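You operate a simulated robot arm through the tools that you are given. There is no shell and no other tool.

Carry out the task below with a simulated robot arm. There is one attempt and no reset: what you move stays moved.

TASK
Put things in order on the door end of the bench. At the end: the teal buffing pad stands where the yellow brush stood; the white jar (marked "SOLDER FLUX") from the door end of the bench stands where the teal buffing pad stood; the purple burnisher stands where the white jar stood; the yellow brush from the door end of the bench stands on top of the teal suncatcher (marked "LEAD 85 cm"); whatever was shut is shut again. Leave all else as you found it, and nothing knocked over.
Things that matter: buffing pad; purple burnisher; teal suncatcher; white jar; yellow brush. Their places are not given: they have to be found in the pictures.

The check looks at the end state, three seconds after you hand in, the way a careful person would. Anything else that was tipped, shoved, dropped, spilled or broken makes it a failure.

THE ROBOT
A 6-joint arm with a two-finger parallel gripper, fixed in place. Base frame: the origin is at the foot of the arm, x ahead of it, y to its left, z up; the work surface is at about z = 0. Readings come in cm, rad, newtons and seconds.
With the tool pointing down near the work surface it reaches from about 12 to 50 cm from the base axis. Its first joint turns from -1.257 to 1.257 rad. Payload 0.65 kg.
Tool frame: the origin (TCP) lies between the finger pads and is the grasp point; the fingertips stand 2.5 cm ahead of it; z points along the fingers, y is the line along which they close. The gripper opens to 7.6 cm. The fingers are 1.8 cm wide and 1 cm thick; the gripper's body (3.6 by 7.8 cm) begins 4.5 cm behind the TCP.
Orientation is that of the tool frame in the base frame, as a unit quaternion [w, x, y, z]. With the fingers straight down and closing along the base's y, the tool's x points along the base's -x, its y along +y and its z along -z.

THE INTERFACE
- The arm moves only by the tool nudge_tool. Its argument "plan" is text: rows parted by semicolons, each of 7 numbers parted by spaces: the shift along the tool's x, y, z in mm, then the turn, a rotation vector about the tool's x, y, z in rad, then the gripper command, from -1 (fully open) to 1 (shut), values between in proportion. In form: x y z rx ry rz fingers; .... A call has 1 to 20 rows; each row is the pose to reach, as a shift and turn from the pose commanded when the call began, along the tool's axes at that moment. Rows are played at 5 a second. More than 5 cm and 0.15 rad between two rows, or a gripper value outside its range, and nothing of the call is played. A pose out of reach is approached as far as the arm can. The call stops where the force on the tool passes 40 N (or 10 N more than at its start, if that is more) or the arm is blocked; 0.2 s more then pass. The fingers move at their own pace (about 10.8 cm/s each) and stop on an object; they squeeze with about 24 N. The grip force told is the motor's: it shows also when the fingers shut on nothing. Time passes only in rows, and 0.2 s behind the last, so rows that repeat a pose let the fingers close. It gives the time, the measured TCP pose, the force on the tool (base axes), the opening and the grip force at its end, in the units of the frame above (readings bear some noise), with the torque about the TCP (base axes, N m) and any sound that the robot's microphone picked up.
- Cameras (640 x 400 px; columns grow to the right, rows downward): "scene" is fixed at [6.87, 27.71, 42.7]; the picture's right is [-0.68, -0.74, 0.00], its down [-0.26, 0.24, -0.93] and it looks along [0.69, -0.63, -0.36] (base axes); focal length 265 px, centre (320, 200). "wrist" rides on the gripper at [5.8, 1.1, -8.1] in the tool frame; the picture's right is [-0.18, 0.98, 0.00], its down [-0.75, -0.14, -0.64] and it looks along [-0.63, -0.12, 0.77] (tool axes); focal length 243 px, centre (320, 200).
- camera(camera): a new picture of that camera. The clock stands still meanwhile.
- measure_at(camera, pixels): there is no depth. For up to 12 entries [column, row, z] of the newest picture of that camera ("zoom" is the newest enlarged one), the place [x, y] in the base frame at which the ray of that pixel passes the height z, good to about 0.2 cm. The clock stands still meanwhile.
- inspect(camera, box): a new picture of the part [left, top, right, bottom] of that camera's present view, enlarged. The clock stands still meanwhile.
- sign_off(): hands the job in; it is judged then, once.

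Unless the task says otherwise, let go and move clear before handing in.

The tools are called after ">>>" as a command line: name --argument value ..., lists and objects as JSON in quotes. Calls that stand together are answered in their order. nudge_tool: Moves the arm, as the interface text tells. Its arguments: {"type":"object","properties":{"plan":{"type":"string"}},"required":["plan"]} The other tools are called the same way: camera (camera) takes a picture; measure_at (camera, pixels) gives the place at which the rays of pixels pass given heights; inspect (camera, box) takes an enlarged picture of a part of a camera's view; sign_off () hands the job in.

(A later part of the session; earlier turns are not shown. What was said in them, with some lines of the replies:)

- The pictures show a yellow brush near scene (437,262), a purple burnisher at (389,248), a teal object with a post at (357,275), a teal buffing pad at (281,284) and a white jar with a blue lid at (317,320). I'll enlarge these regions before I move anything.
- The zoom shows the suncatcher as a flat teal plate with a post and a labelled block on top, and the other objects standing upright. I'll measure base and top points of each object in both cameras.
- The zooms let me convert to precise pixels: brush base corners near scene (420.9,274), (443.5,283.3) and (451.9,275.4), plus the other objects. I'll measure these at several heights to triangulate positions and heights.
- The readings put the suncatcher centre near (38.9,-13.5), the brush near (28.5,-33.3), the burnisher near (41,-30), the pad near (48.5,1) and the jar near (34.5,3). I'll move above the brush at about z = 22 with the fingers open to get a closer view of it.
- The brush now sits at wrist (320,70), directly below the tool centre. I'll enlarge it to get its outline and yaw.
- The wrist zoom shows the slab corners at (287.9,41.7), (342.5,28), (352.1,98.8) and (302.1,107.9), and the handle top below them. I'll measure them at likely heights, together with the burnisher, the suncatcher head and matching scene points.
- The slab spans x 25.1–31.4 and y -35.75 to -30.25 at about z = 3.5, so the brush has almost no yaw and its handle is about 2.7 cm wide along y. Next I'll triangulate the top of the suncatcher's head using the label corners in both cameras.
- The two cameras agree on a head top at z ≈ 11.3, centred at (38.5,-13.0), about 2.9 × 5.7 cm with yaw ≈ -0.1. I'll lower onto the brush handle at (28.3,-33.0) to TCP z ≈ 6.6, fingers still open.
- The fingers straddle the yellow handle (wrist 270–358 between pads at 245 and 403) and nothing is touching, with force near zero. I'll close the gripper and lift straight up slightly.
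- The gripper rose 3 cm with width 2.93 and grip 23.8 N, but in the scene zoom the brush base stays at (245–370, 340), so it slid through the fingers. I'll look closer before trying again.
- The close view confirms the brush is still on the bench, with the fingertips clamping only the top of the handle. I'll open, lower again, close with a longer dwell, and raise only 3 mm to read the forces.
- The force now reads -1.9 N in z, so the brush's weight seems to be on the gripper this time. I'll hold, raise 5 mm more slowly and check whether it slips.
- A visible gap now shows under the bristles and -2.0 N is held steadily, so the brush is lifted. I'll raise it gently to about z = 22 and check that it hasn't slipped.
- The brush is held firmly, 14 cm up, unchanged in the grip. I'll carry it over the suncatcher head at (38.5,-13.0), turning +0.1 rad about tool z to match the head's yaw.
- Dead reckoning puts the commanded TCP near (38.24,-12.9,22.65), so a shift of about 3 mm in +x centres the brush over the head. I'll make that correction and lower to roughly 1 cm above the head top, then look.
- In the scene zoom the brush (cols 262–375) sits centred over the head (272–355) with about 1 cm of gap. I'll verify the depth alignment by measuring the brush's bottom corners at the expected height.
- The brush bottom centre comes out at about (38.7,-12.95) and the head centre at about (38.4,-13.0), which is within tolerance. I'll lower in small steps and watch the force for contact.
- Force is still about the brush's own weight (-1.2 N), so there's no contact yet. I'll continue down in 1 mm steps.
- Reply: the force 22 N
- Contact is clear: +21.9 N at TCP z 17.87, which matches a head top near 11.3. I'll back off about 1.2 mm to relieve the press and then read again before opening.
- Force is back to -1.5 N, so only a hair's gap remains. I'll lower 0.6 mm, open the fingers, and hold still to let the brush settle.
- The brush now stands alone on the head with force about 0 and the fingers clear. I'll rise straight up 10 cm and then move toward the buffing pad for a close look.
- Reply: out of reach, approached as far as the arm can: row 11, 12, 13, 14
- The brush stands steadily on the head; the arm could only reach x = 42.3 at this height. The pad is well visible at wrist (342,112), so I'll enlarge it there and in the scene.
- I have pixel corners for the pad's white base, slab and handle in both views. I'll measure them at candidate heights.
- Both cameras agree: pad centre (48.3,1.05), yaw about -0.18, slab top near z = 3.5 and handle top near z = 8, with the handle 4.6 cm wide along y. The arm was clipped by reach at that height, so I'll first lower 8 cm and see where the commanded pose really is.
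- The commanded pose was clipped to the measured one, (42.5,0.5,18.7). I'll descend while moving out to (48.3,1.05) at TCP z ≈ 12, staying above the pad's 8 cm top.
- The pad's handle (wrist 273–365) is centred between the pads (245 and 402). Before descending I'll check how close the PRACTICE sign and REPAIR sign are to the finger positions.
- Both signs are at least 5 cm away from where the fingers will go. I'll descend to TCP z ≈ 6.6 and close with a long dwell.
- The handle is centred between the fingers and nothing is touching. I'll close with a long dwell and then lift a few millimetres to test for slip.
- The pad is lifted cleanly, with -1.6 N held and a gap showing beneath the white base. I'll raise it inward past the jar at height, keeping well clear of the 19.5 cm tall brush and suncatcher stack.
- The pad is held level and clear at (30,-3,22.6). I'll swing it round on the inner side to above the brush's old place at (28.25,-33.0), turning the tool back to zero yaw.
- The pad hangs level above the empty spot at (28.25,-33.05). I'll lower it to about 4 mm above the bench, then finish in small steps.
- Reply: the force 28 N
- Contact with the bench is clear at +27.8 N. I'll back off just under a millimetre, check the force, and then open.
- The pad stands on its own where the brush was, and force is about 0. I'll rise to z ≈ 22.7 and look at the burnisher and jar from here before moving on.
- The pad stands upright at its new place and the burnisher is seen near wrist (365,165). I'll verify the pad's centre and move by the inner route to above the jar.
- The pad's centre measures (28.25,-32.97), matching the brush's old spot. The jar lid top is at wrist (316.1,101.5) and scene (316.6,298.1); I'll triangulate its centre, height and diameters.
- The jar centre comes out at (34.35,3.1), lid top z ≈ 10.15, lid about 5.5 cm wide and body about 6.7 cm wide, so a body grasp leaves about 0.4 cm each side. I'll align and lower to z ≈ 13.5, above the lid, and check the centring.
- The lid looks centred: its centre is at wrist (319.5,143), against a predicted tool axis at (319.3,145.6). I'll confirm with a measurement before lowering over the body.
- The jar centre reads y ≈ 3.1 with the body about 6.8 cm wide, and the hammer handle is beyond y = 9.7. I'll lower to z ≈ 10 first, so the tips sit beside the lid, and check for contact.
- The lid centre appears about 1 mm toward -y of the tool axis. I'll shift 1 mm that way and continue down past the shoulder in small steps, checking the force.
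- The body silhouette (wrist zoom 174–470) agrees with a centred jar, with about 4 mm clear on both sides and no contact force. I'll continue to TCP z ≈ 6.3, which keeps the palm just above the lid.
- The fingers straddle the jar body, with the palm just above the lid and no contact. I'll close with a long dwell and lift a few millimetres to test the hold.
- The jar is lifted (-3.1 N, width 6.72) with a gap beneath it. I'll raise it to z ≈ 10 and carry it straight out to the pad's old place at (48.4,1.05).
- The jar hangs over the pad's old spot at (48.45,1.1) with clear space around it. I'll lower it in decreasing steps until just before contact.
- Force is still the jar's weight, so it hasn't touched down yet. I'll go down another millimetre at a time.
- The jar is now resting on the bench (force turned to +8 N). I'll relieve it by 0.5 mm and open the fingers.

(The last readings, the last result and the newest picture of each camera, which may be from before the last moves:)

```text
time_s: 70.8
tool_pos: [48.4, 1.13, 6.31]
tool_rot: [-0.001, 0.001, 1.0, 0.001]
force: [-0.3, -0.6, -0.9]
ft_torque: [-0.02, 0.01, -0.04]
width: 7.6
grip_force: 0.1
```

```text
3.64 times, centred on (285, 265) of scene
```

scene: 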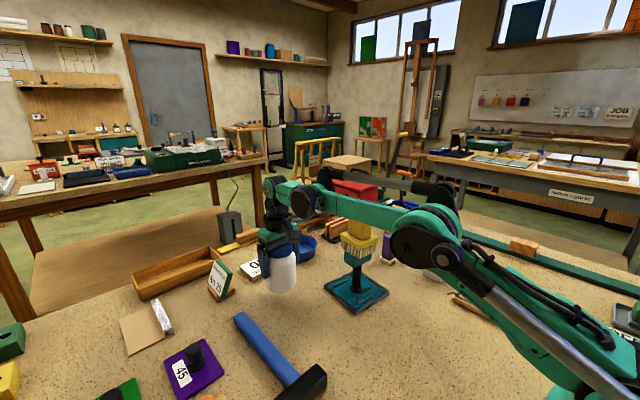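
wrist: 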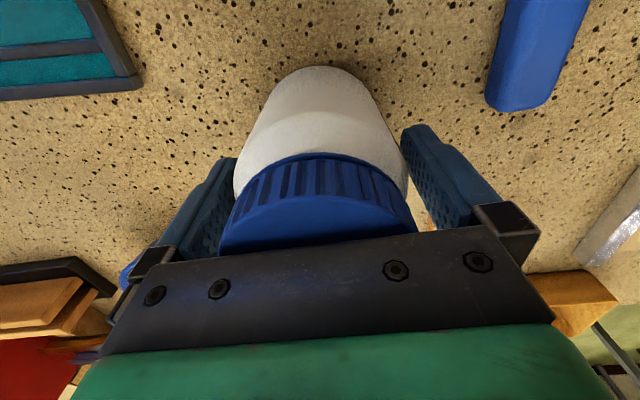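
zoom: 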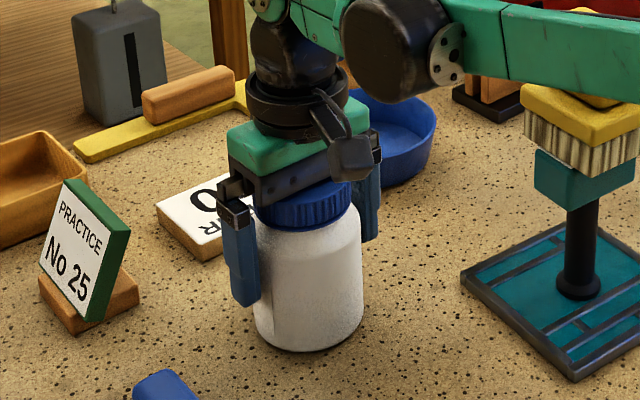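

The jar stands free at its new place with the fingers clear. I'll rise straight up past the lid and then draw inward to safe height.

>>> nudge_tool --plan "0 0 -5 0 0 0 -1; 0 0 -15 0 0 0 -1; 0 0 -30 0 0 0 -1; 0 0 -45 0 0 0 -1; 5 0 -60 0 0 0 -1; 15 0 -75 0 0 0 -1; 35 0 -95 0 0 0 -1; 60 -3 -115 0 0 0 -1; 90 -8 -135 0 0 0 -1; 120 -15 -150 0 0 0 -1; 150 -25 -160 0 0 0 -1; 184 -40 -163 0 0 0 -1; 184 -40 -163 0 0 0 -1"

>>> camera --camera "scene"

>>> camera --camera "wrist"

>>> inspect --camera "scene" --box '[230, 210, 350, 350]'

```text
time_s: 73.6
tool_pos: [29.88, -3.01, 22.66]
tool_rot: [0.0, 0.0, 1.0, 0.0]
force: [-0.4, 1.0, 0.6]
ft_torque: [0.02, -0.02, -0.01]
width: 7.61
grip_force: 0.1
```

```text
taken
```

scene: 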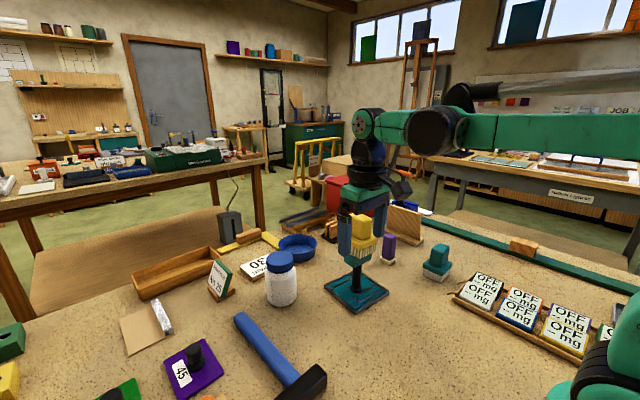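

```text
taken
```

wrist: 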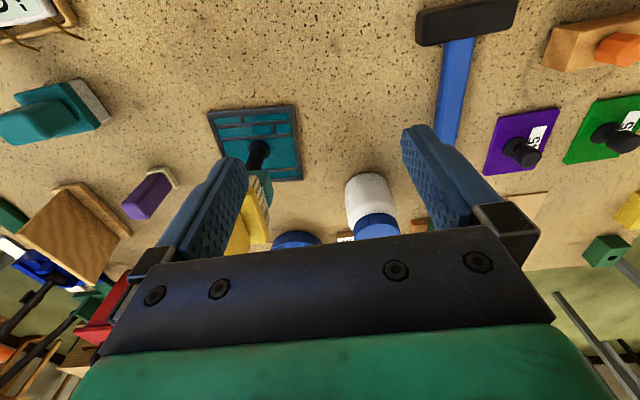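

```text
2.86 times, centred on (290, 280) of scene
```

zoom: 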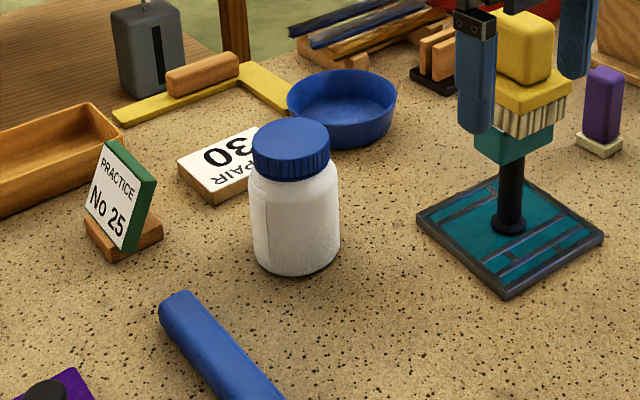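

The jar stands upright at scene (282,278) and all looks orderly. I'll go round the inner side again to about (31,-29) to look at the burnisher closely.

>>> nudge_tool --plan "15 -15 0 0 0 0 -1; 32 -32 0 0 0 0 -1; 50 -52 0 0 0 0 -1; 60 -85 0 0 0 0 -1; 65 -120 0 0 0 0 -1; 60 -150 0 0 0 0 -1; 55 -180 0 0 0 0 -1; 48 -212 0 0 0 0 -1; 30 -238 0 0 0 0 -1; 10 -252 0 0 0 0 -1; -15 -262 10 0 0 0 -1; -40 -262 20 0 0 0 -1; -40 -262 20 0 0 0 -1"

>>> camera --camera "wrist"

>>> inspect --camera "wrist" --box '[240, 50, 400, 220]'

>>> inspect --camera "scene" --box '[365, 190, 445, 280]'

```text
time_s: 76.4
tool_pos: [34.22, -29.26, 20.65]
tool_rot: [0.0, 0.0, 1.0, 0.0]
force: [-0.5, 0.6, 0.6]
ft_torque: [-0.01, 0.01, -0.02]
width: 7.59
grip_force: 0.1
```

```text
taken
```

wrist: 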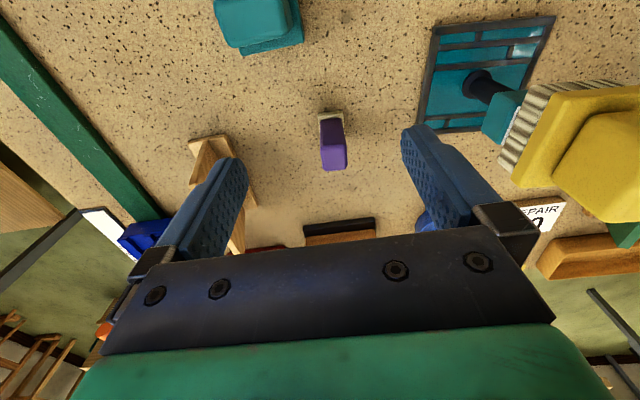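

```text
2.35 times, centred on (320, 135) of wrist
```

zoom: 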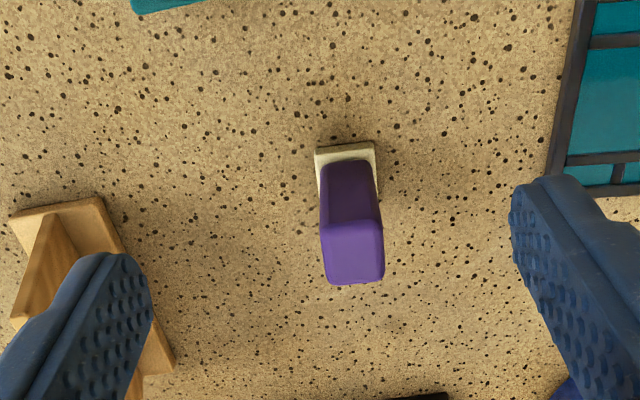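

```text
4.44 times, centred on (405, 235) of scene
```

zoom: 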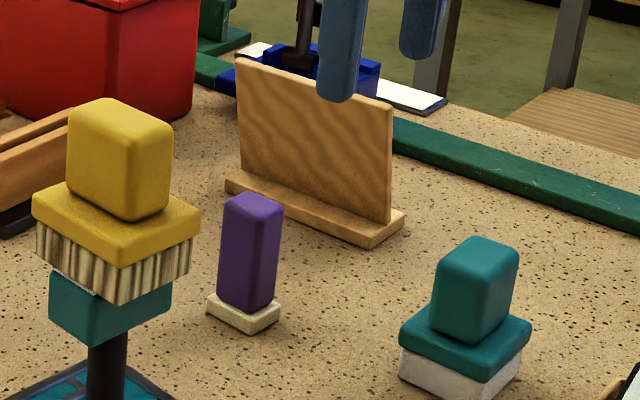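

The burnisher is at wrist (332,140), with the wooden stand to its left at about (220,170). I'll enlarge both to measure the burnisher and the clearance to the stand.

>>> inspect --camera "wrist" --box '[300, 95, 370, 185]'

>>> inspect --camera "scene" --box '[370, 228, 410, 278]'

>>> measure_at --camera "wrist" --pixels '[[188.5, 139, 0.5], [225.5, 133, 0.5], [258, 206, 0.5], [240, 165, 1.5]]'

>>> measure_at --camera "scene" --pixels '[[383.6, 233, 0], [416.5, 246, 0], [424, 238.5, 0]]'

```text
4.44 times, centred on (335, 140) of wrist
```

zoom: 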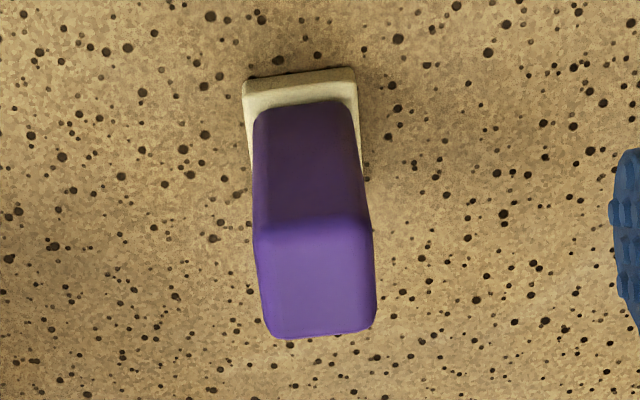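

```text
8.00 times, centred on (390, 253) of scene
```

zoom: 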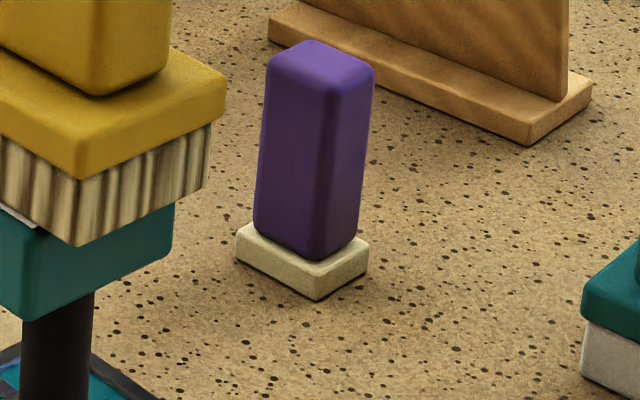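

```text
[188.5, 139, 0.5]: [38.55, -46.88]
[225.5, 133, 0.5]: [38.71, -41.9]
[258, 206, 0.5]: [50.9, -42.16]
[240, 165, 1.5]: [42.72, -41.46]
```

```text
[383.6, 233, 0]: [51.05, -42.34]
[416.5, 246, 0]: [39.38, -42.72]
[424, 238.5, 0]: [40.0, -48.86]
```

The stand is beyond y = -41.5, so there is ample clearance for the fingers. Now I'll triangulate the burnisher's base and top face.

>>> measure_at --camera "wrist" --pixels '[[317.7, 113.4, 0], [342.9, 110.3, 0], [320.4, 146.8, 8], [346.3, 145, 8], [347.6, 167.5, 8], [323.7, 171.1, 8], [320.4, 146.8, 9.5], [346.3, 145, 9.5], [347.6, 167.5, 9.5], [323.7, 171.1, 9.5]]'

>>> measure_at --camera "scene" --pixels '[[379.6, 260.75, 0], [389.6, 265.5, 0], [395.9, 261.5, 0], [389.4, 233, 8], [383.5, 236.1, 8], [391.9, 239.9, 8], [396.75, 236.5, 8], [389.4, 233, 9.5], [383.5, 236.1, 9.5], [391.9, 239.9, 9.5], [396.75, 236.5, 9.5]]'

```text
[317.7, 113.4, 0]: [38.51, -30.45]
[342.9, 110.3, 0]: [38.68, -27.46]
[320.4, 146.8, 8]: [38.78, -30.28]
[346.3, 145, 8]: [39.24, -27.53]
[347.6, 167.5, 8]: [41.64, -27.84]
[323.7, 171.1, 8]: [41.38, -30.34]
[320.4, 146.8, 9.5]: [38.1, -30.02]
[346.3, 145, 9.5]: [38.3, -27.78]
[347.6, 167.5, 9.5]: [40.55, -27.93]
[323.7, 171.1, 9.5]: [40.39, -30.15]
```

```text
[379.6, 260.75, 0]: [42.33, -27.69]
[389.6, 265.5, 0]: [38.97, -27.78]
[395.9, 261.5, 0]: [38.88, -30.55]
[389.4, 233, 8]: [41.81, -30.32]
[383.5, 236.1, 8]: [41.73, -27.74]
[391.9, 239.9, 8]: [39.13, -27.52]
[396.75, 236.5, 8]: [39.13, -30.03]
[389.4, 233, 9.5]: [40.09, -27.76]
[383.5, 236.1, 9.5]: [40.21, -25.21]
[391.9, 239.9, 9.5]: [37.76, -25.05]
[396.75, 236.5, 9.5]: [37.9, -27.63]
```

Both cameras agree: burnisher centre (40.35,-28.95), about 2.6 cm square, top at z = 8.0. It's near the reach limit, so I'll descend to z ≈ 5.5 at x = 34 and then slide out with the fingers open on either side of it.

>>> nudge_tool --plan "0 2 15 0 0 0 -1; 0 2 35 0 0 0 -1; 0 2 55 0 0 0 -1; 0 2 75 0 0 0 -1; 0 2 95 0 0 0 -1; 0 2 112 0 0 0 -1; 0 2 128 0 0 0 -1; 0 2 140 0 0 0 -1; 0 2 148 0 0 0 -1; 0 2 151 0 0 0 -1; 0 2 151 0 0 0 -1; 0 2 151 0 0 0 -1"

>>> camera --camera "wrist"

>>> inspect --camera "scene" --box '[360, 190, 460, 290]'

```text
time_s: 79.0
tool_pos: [34.08, -28.92, 5.61]
tool_rot: [0.0, 0.0, 1.0, 0.0]
force: [-0.2, 0.0, -0.1]
ft_torque: [-0.02, 0.0, -0.02]
width: 7.61
grip_force: 0.0
```

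```text
taken
```

wrist: 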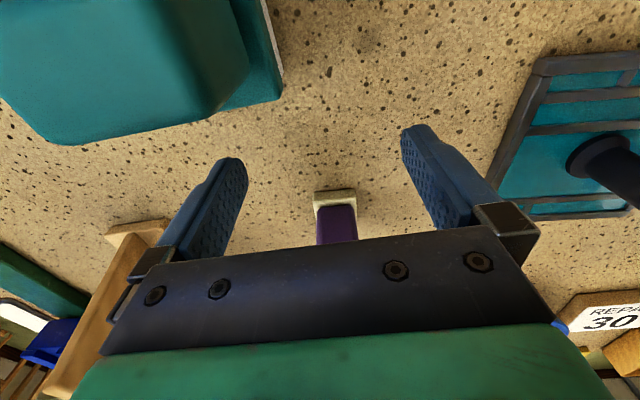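

```text
4.00 times, centred on (410, 240) of scene
```

zoom: 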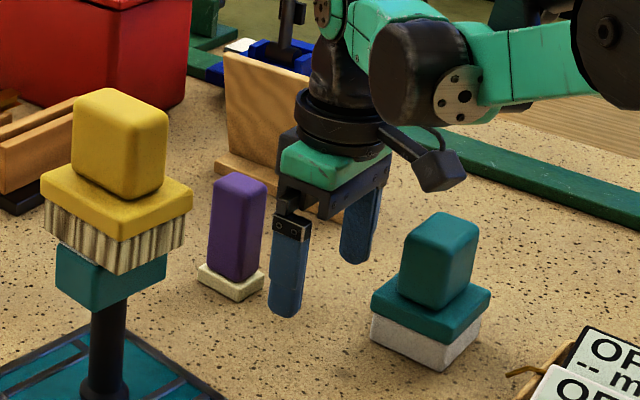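

The fingers are low and open with the burnisher ahead at wrist (336,215), between them. I'll slide outward along +x toward x ≈ 39.9 in small steps.

>>> nudge_tool --plan "-8 0 0 0 0 0 -1; -18 0 0 0 0 0 -1; -28 0 0 0 0 0 -1; -38 0 0 0 0 0 -1; -48 0 0 0 0 0 -1; -55 0 0 0 0 0 -1; -59 0 0 0 0 0 -1; -59 0 0 0 0 0 -1; -59 0 0 0 0 0 -1"

>>> camera --camera "wrist"

>>> inspect --camera "scene" --box '[360, 190, 460, 290]'

```text
time_s: 81.0
tool_pos: [39.84, -28.96, 5.45]
tool_rot: [0.0, 0.0, 1.0, 0.0]
force: [0.8, 0.8, -0.4]
ft_torque: [0.0, -0.01, -0.02]
width: 7.59
grip_force: 0.1
```

```text
taken
```

wrist: 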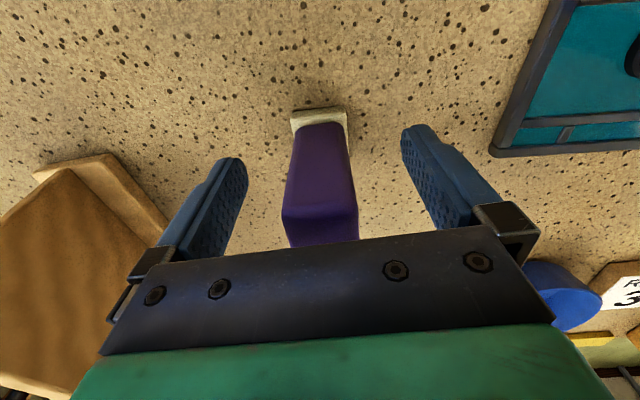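

```text
4.00 times, centred on (410, 240) of scene
```

zoom: 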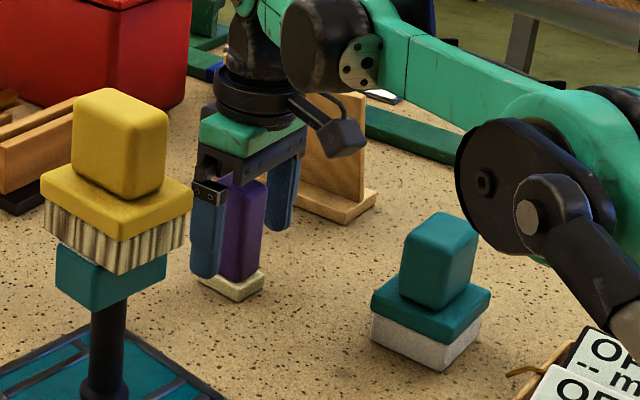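

The tool reached (39.84,-28.96,5.45) and the burnisher stands between the fingers. I'll close with a dwell and lift about 8 mm gently to test the hold.

>>> nudge_tool --plan "0 0 0 0 0 0 1; 0 0 0 0 0 0 1; 0 0 0 0 0 0 1; 0 0 0 0 0 0 1; 0 0 0 0 0 0 1"

>>> nudge_tool --plan "0 0 -1 0 0 0 1; 0 0 -2 0 0 0 1; 0 0 -3 0 0 0 1; 0 0 -5 0 0 0 1; 0 0 -7 0 0 0 1; 0 0 -8 0 0 0 1; 0 0 -8 0 0 0 1"

>>> camera --camera "wrist"

>>> inspect --camera "scene" --box '[360, 190, 460, 290]'

```text
time_s: 82.2
tool_pos: [39.85, -28.96, 5.47]
tool_rot: [0.0, 0.0, 1.0, 0.0]
force: [0.7, 1.0, 1.4]
ft_torque: [0.01, 0.01, -0.04]
width: 2.56
grip_force: 24.2
```

```text
time_s: 83.8
tool_pos: [39.98, -29.02, 6.44]
tool_rot: [-0.001, 0.0, 1.0, 0.0]
force: [-0.9, -0.9, -1.4]
ft_torque: [0.02, 0.0, 0.02]
width: 2.56
grip_force: 23.9
```

```text
taken
```

wrist: 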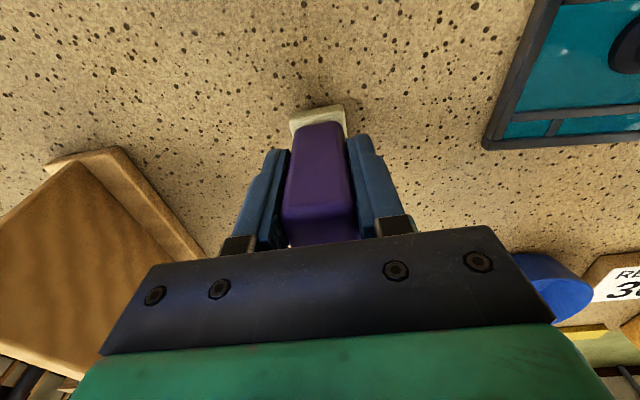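

```text
4.00 times, centred on (410, 240) of scene
```

zoom: 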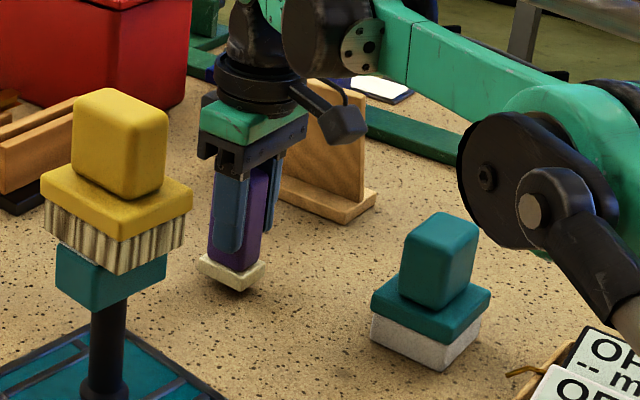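

The burnisher is lifted cleanly (-1.4 N, gap visible under its base). I'll draw it inward while rising and then go round the inner side to (30,-3) at z ≈ 22.5.

>>> nudge_tool --plan "4 0.5 -17 0 0 0 1; 14 1.5 -37 0 0 0 1; 29 4.5 -57 0 0 0 1; 49 9.5 -77 0 0 0 1; 69 14.5 -97 0 0 0 1; 89 24.5 -117 0 0 0 1; 109 39.5 -137 0 0 0 1; 129 59.5 -152 0 0 0 1; 146 84.5 -162 0 0 0 1; 159 114.5 -162 0 0 0 1; 164 144.5 -162 0 0 0 1; 159 174.5 -162 0 0 0 1; 146 204.5 -162 0 0 0 1; 124 234.5 -162 0 0 0 1; 99 259.5 -162 0 0 0 1; 99 259.5 -162 0 0 0 1"

>>> camera --camera "wrist"

>>> camera --camera "scene"

```text
time_s: 87.2
tool_pos: [30.09, -3.12, 22.69]
tool_rot: [0.0, -0.001, 1.0, 0.0]
force: [-0.2, 0.8, -1.0]
ft_torque: [-0.01, 0.01, -0.02]
width: 2.56
grip_force: 24.3
```

```text
taken
```

wrist: 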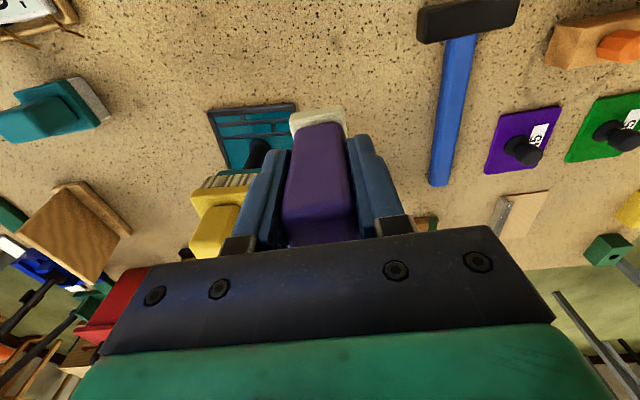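

```text
taken
```

scene: 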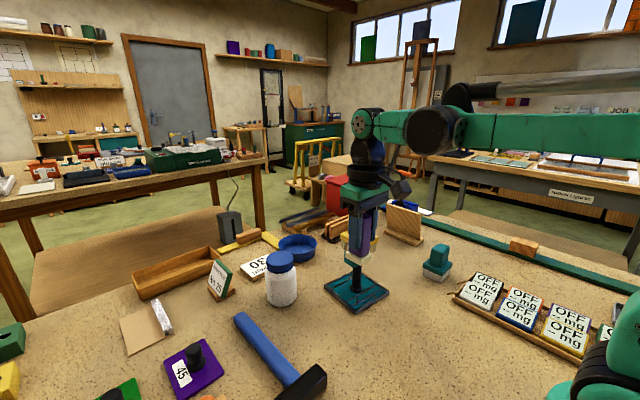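

The burnisher is held upright and clear of everything. I'll enlarge the wrist view to measure its base offset from the tool centre before placing it.

>>> inspect --camera "wrist" --box '[270, 90, 370, 250]'

>>> measure_at --camera "wrist" --pixels '[[289, 118, 17], [345, 107, 17], [293, 134, 18.1], [347, 124, 18.1]]'

```text
2.50 times, centred on (320, 170) of wrist
```

zoom: 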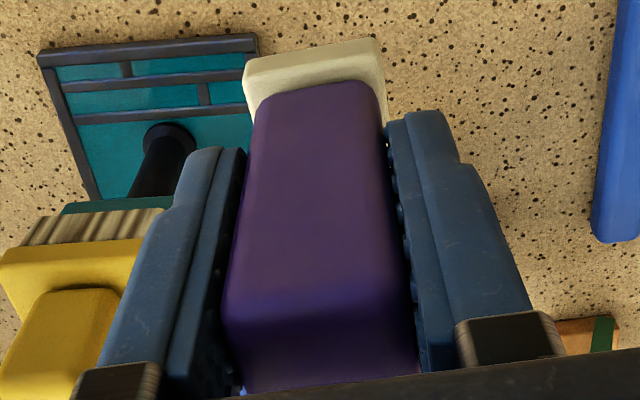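

```text
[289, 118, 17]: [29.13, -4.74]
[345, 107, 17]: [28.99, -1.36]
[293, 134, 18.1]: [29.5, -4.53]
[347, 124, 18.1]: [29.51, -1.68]
```

The burnisher's centre is about 0.4 cm ahead of the tool centre in x and centred in y. I'll move to TCP (33.93,3.08), which puts it over the jar's old place (34.35,3.05), and lower most of the way.

>>> nudge_tool --plan "-10 16 0 0 0 0 1; -20 32 0 0 0 0 1; -31 48 0 0 0 0 1; -39.3 60.8 0 0 0 0 1; -39.3 60.8 10 0 0 0 1; -39.3 60.8 28 0 0 0 1; -39.3 60.8 46 0 0 0 1; -39.3 60.8 64 0 0 0 1; -39.3 60.8 82 0 0 0 1; -39.3 60.8 100 0 0 0 1; -39.3 60.8 118 0 0 0 1; -39.3 60.8 135 0 0 0 1; -39.3 60.8 148 0 0 0 1; -39.3 60.8 157 0 0 0 1; -39.3 60.8 162 0 0 0 1; -39.3 60.8 162 0 0 0 1"

>>> camera --camera "wrist"

>>> inspect --camera "scene" --box '[270, 240, 370, 360]'

```text
time_s: 90.6
tool_pos: [33.87, 2.96, 6.39]
tool_rot: [0.0, 0.0, 1.0, 0.0]
force: [0.1, -0.2, -1.1]
ft_torque: [-0.02, 0.02, 0.01]
width: 2.57
grip_force: 24.2
```

```text
taken
```

wrist: 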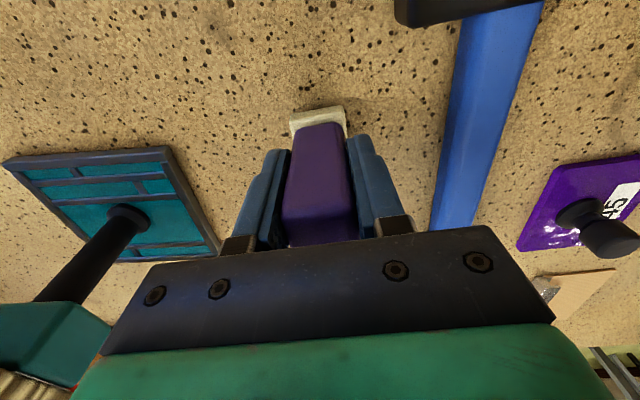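

```text
3.33 times, centred on (320, 300) of scene
```

zoom: 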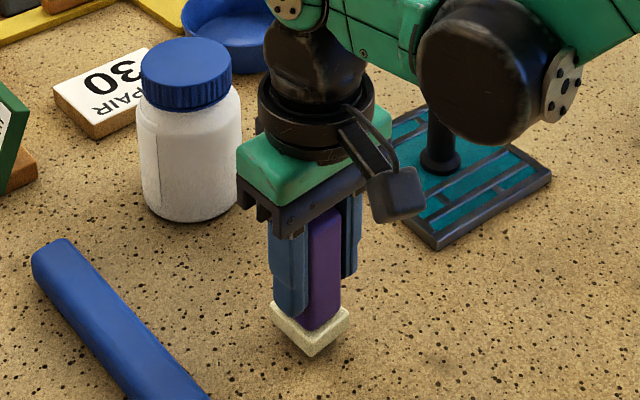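

The burnisher base is at scene column ≈ 316.7, matching the jar's old axis (316.65). I'll finish lowering in small steps and watch for contact.

>>> nudge_tool --plan "0 0 3 0 0 0 1; 0 0 5 0 0 0 1; 0 0 6 0 0 0 1; 0 0 6.5 0 0 0 1; 0 0 6.5 0 0 0 1"

>>> nudge_tool --plan "0 0 0.5 0 0 0 1; 0 0 0.5 0 0 0 1"

>>> nudge_tool --plan "0 0 0.5 0 0 0 1; 0 0 0.5 0 0 0 1"

```text
time_s: 91.8
tool_pos: [33.89, 3.02, 5.64]
tool_rot: [0.0, 0.0, 1.0, 0.0]
force: [-0.6, -0.5, 0.0]
ft_torque: [-0.03, 0.03, 0.02]
width: 2.55
grip_force: 23.9
```

```text
time_s: 92.4
tool_pos: [34.05, 3.08, 5.64]
tool_rot: [0.0, 0.0, 1.0, 0.0]
force: [-0.3, 0.2, -0.9]
ft_torque: [0.02, -0.02, -0.01]
width: 2.55
grip_force: 24.5
```

```text
time_s: 93.0
tool_pos: [34.05, 3.06, 5.53]
tool_rot: [0.0, 0.0, 1.0, 0.0]
force: [-0.4, 0.5, 0.2]
ft_torque: [0.01, 0.01, 0.02]
width: 2.58
grip_force: 24.1
```

>>> nudge_tool --plan "0 0 0.5 0 0 0 1; 0 0 0.5 0 0 0 1"

>>> inspect --camera "scene" --box '[290, 290, 350, 350]'

```text
time_s: 93.6
tool_pos: [33.91, 3.08, 5.52]
tool_rot: [0.001, -0.001, 1.0, 0.001]
force: [-0.8, -0.1, -0.9]
ft_torque: [-0.01, -0.01, 0.0]
width: 2.55
grip_force: 24.1
```

```text
6.67 times, centred on (320, 320) of scene
```

zoom: 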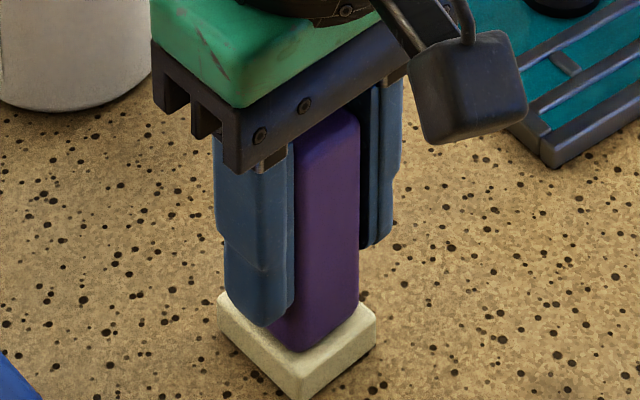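

Force is still just the burnisher's weight, so it hasn't quite touched. I'll take two more half-millimetre steps, reading after each.

>>> nudge_tool --plan "0 0 0.5 0 0 0 1; 0 0 0.5 0 0 0 1"

>>> nudge_tool --plan "0 0 0.4 0 0 0 1; 0 0 0.4 0 0 0 1"

```text
time_s: 94.2
tool_pos: [33.91, 3.05, 5.45]
tool_rot: [0.0, 0.0, 1.0, 0.0]
force: [0.7, 0.0, -1.0]
ft_torque: [-0.02, 0.02, -0.02]
width: 2.55
grip_force: 24.0
```

```text
time_s: 94.8
tool_pos: [34.07, 3.03, 5.5]
tool_rot: [0.001, -0.001, 1.0, 0.001]
force: [-0.9, -1.5, 5.7]
ft_torque: [-0.03, -0.04, -0.01]
width: 2.56
grip_force: 23.8
```

Contact shows at +5.7 N, so the burnisher is standing on the bench. I'll relieve it by 0.2 mm and open the fingers.

>>> nudge_tool --plan "0 0 -0.2 0 0 0 1; 0 0 -0.2 0 0 0 0.6; 0 0 -0.2 0 0 0 0.2; 0 0 -0.2 0 0 0 -0.3; 0 0 -0.2 0 0 0 -1; 0 0 -0.2 0 0 0 -1; 0 0 -0.2 0 0 0 -1"

>>> camera --camera "wrist"

>>> inspect --camera "scene" --box '[270, 240, 370, 360]'

```text
time_s: 96.4
tool_pos: [33.94, 3.05, 5.53]
tool_rot: [0.0, 0.0, 1.0, 0.0]
force: [-0.1, 0.5, 0.7]
ft_torque: [-0.01, 0.02, 0.03]
width: 7.59
grip_force: 0.1
```

```text
taken
```

wrist: 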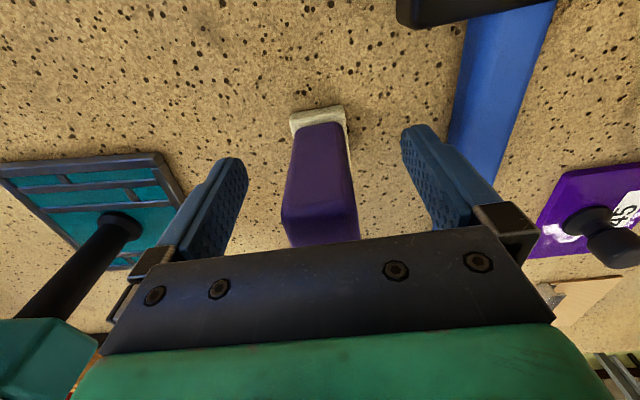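

```text
3.33 times, centred on (320, 300) of scene
```

zoom: 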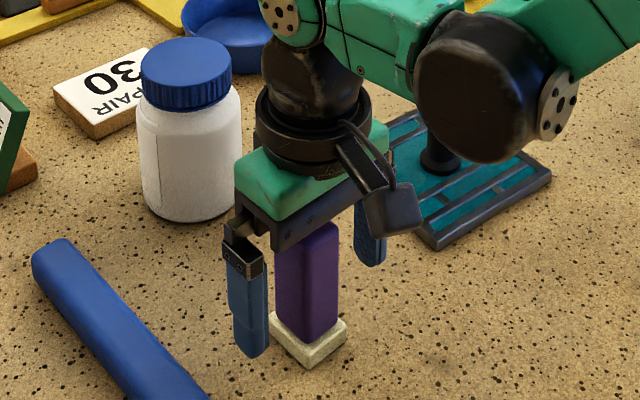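

The burnisher stands by itself with the fingers clear of it. I'll rise straight up and return to near the starting pose for a final inspection.

>>> nudge_tool --plan "0 0 -5 0 0 0 -1; 0 0 -15 0 0 0 -1; 0 0 -30 0 0 0 -1; 0 0 -50 0 0 0 -1; 0 0 -75 0 0 0 -1; 0 0 -100 0 0 0 -1; 0 0 -130 0 0 0 -1; 0 0 -160 0 0 0 -1; 10 -15 -190 0 0 0 -1; 20 -30 -220 0 0 0 -1; 30 -45 -250 0 0 0 -1; 39 -61 -270 0 0 0 -1; 39 -61 -270 0 0 0 -1; 39 -61 -270 0 0 0 -1"

>>> camera --camera "scene"

>>> camera --camera "wrist"

>>> inspect --camera "scene" --box '[250, 200, 480, 350]'

>>> inspect --camera "wrist" --box '[60, 30, 400, 242]'

```text
time_s: 99.4
tool_pos: [29.96, -3.06, 32.65]
tool_rot: [0.0, 0.0, 1.0, -0.001]
force: [0.3, 0.4, 0.5]
ft_torque: [0.0, 0.03, 0.0]
width: 7.59
grip_force: 0.1
```

```text
taken
```

scene: 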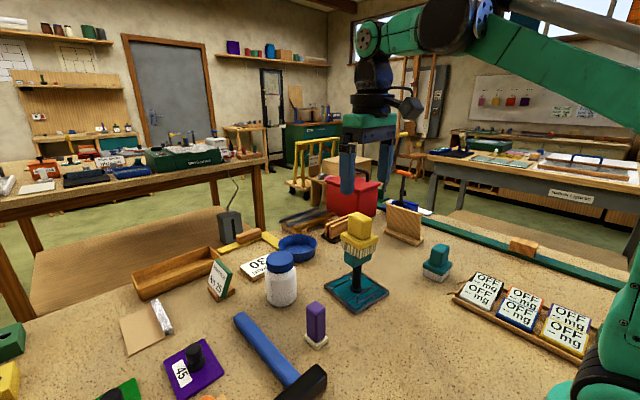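

```text
taken
```

wrist: 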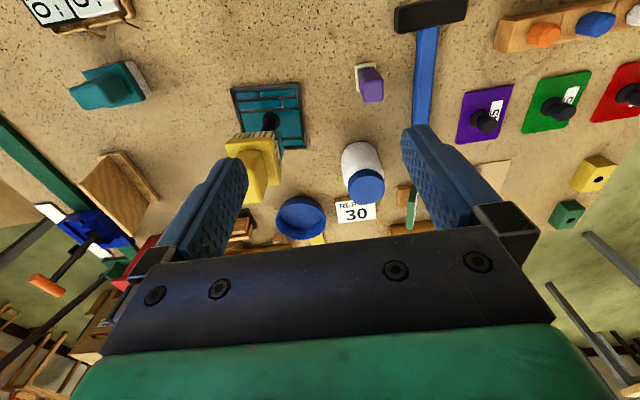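

```text
2.67 times, centred on (365, 275) of scene
```

zoom: 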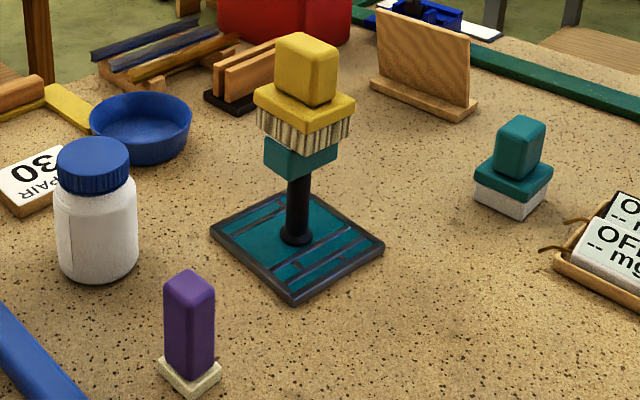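

```text
1.88 times, centred on (230, 136) of wrist
```

zoom: 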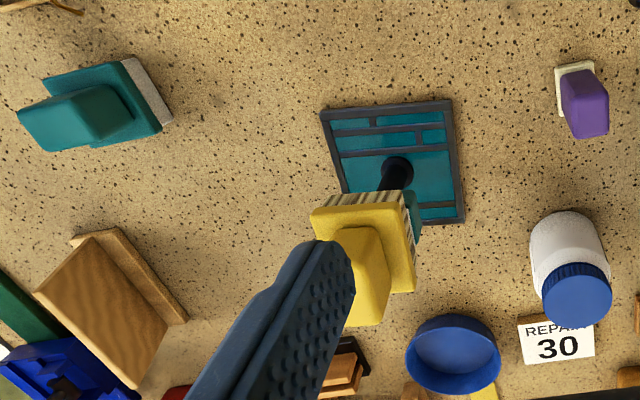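

Everything stands upright: brush on the suncatcher, pad at the brush's place, jar at the pad's, burnisher at the jar's, and the suncatcher plate hasn't shifted. I'll do one last numeric check of the jar and burnisher positions.

>>> inspect --camera "scene" --box '[255, 240, 335, 350]'

>>> measure_at --camera "wrist" --pixels '[[366.5, 186.5, 10.15], [355.5, 67, 0], [375, 62.5, 0], [360.5, 75, 8], [383, 72, 8], [383, 99, 8], [365, 103, 8]]'

```text
3.64 times, centred on (295, 295) of scene
```

zoom: 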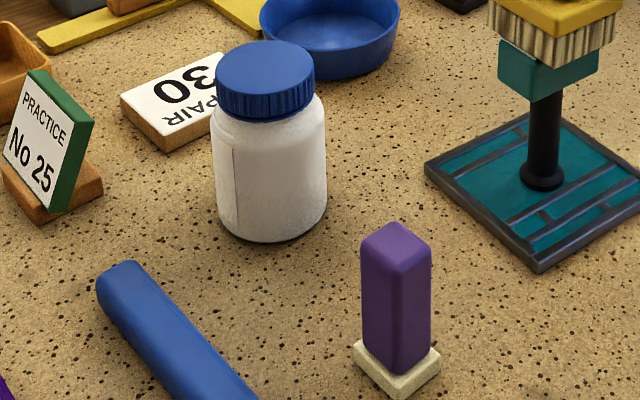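

```text
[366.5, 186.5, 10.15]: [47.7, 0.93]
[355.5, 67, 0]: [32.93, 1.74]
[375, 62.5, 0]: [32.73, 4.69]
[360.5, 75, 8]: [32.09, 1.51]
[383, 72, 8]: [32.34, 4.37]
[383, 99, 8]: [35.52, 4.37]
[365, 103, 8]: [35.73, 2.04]
```

The burnisher measures about (34.4,3.2), the jar stands near (48.4,1.0) by the tool reading at release, and the pad's at (28.25,-33.0). All are upright, the gripper's empty and clear, and nothing else has moved, so I'm handing in.

>>> sign_off

```text
The job is handed in.
```

The rearrangement is finished and handed in. In the last pictures all five things were upright, the gripper was empty and clear, and I saw nothing else disturbed.

| Item | Where it stands now | Position (x, y in cm) |
|---|---|---|
| Teal buffing pad | Where the yellow brush stood | (28.25, -33.0) |
| White jar, lid on | Where the buffing pad stood | (48.4, 1.0) |
| Purple burnisher | Where the jar stood | (34.4, 3.2) |
| Yellow brush | On top of the suncatcher's raised block (marked "LEAD 85 cm") | (38.4, -13.0) |

- **First lift:** on the first try at the brush, the fingers slid up its handle and the brush stayed on the bench. The second grip held.
- **Jar label:** I never saw the "SOLDER FLUX" marking, because that side faced away from both cameras. It was the only white jar I saw on this bench.
- **Suncatcher:** I took "on top of" to mean the raised block, since the brush would not fit well on the flat plate around the post.
- **Shut things:** I opened nothing, so nothing needed shutting again.
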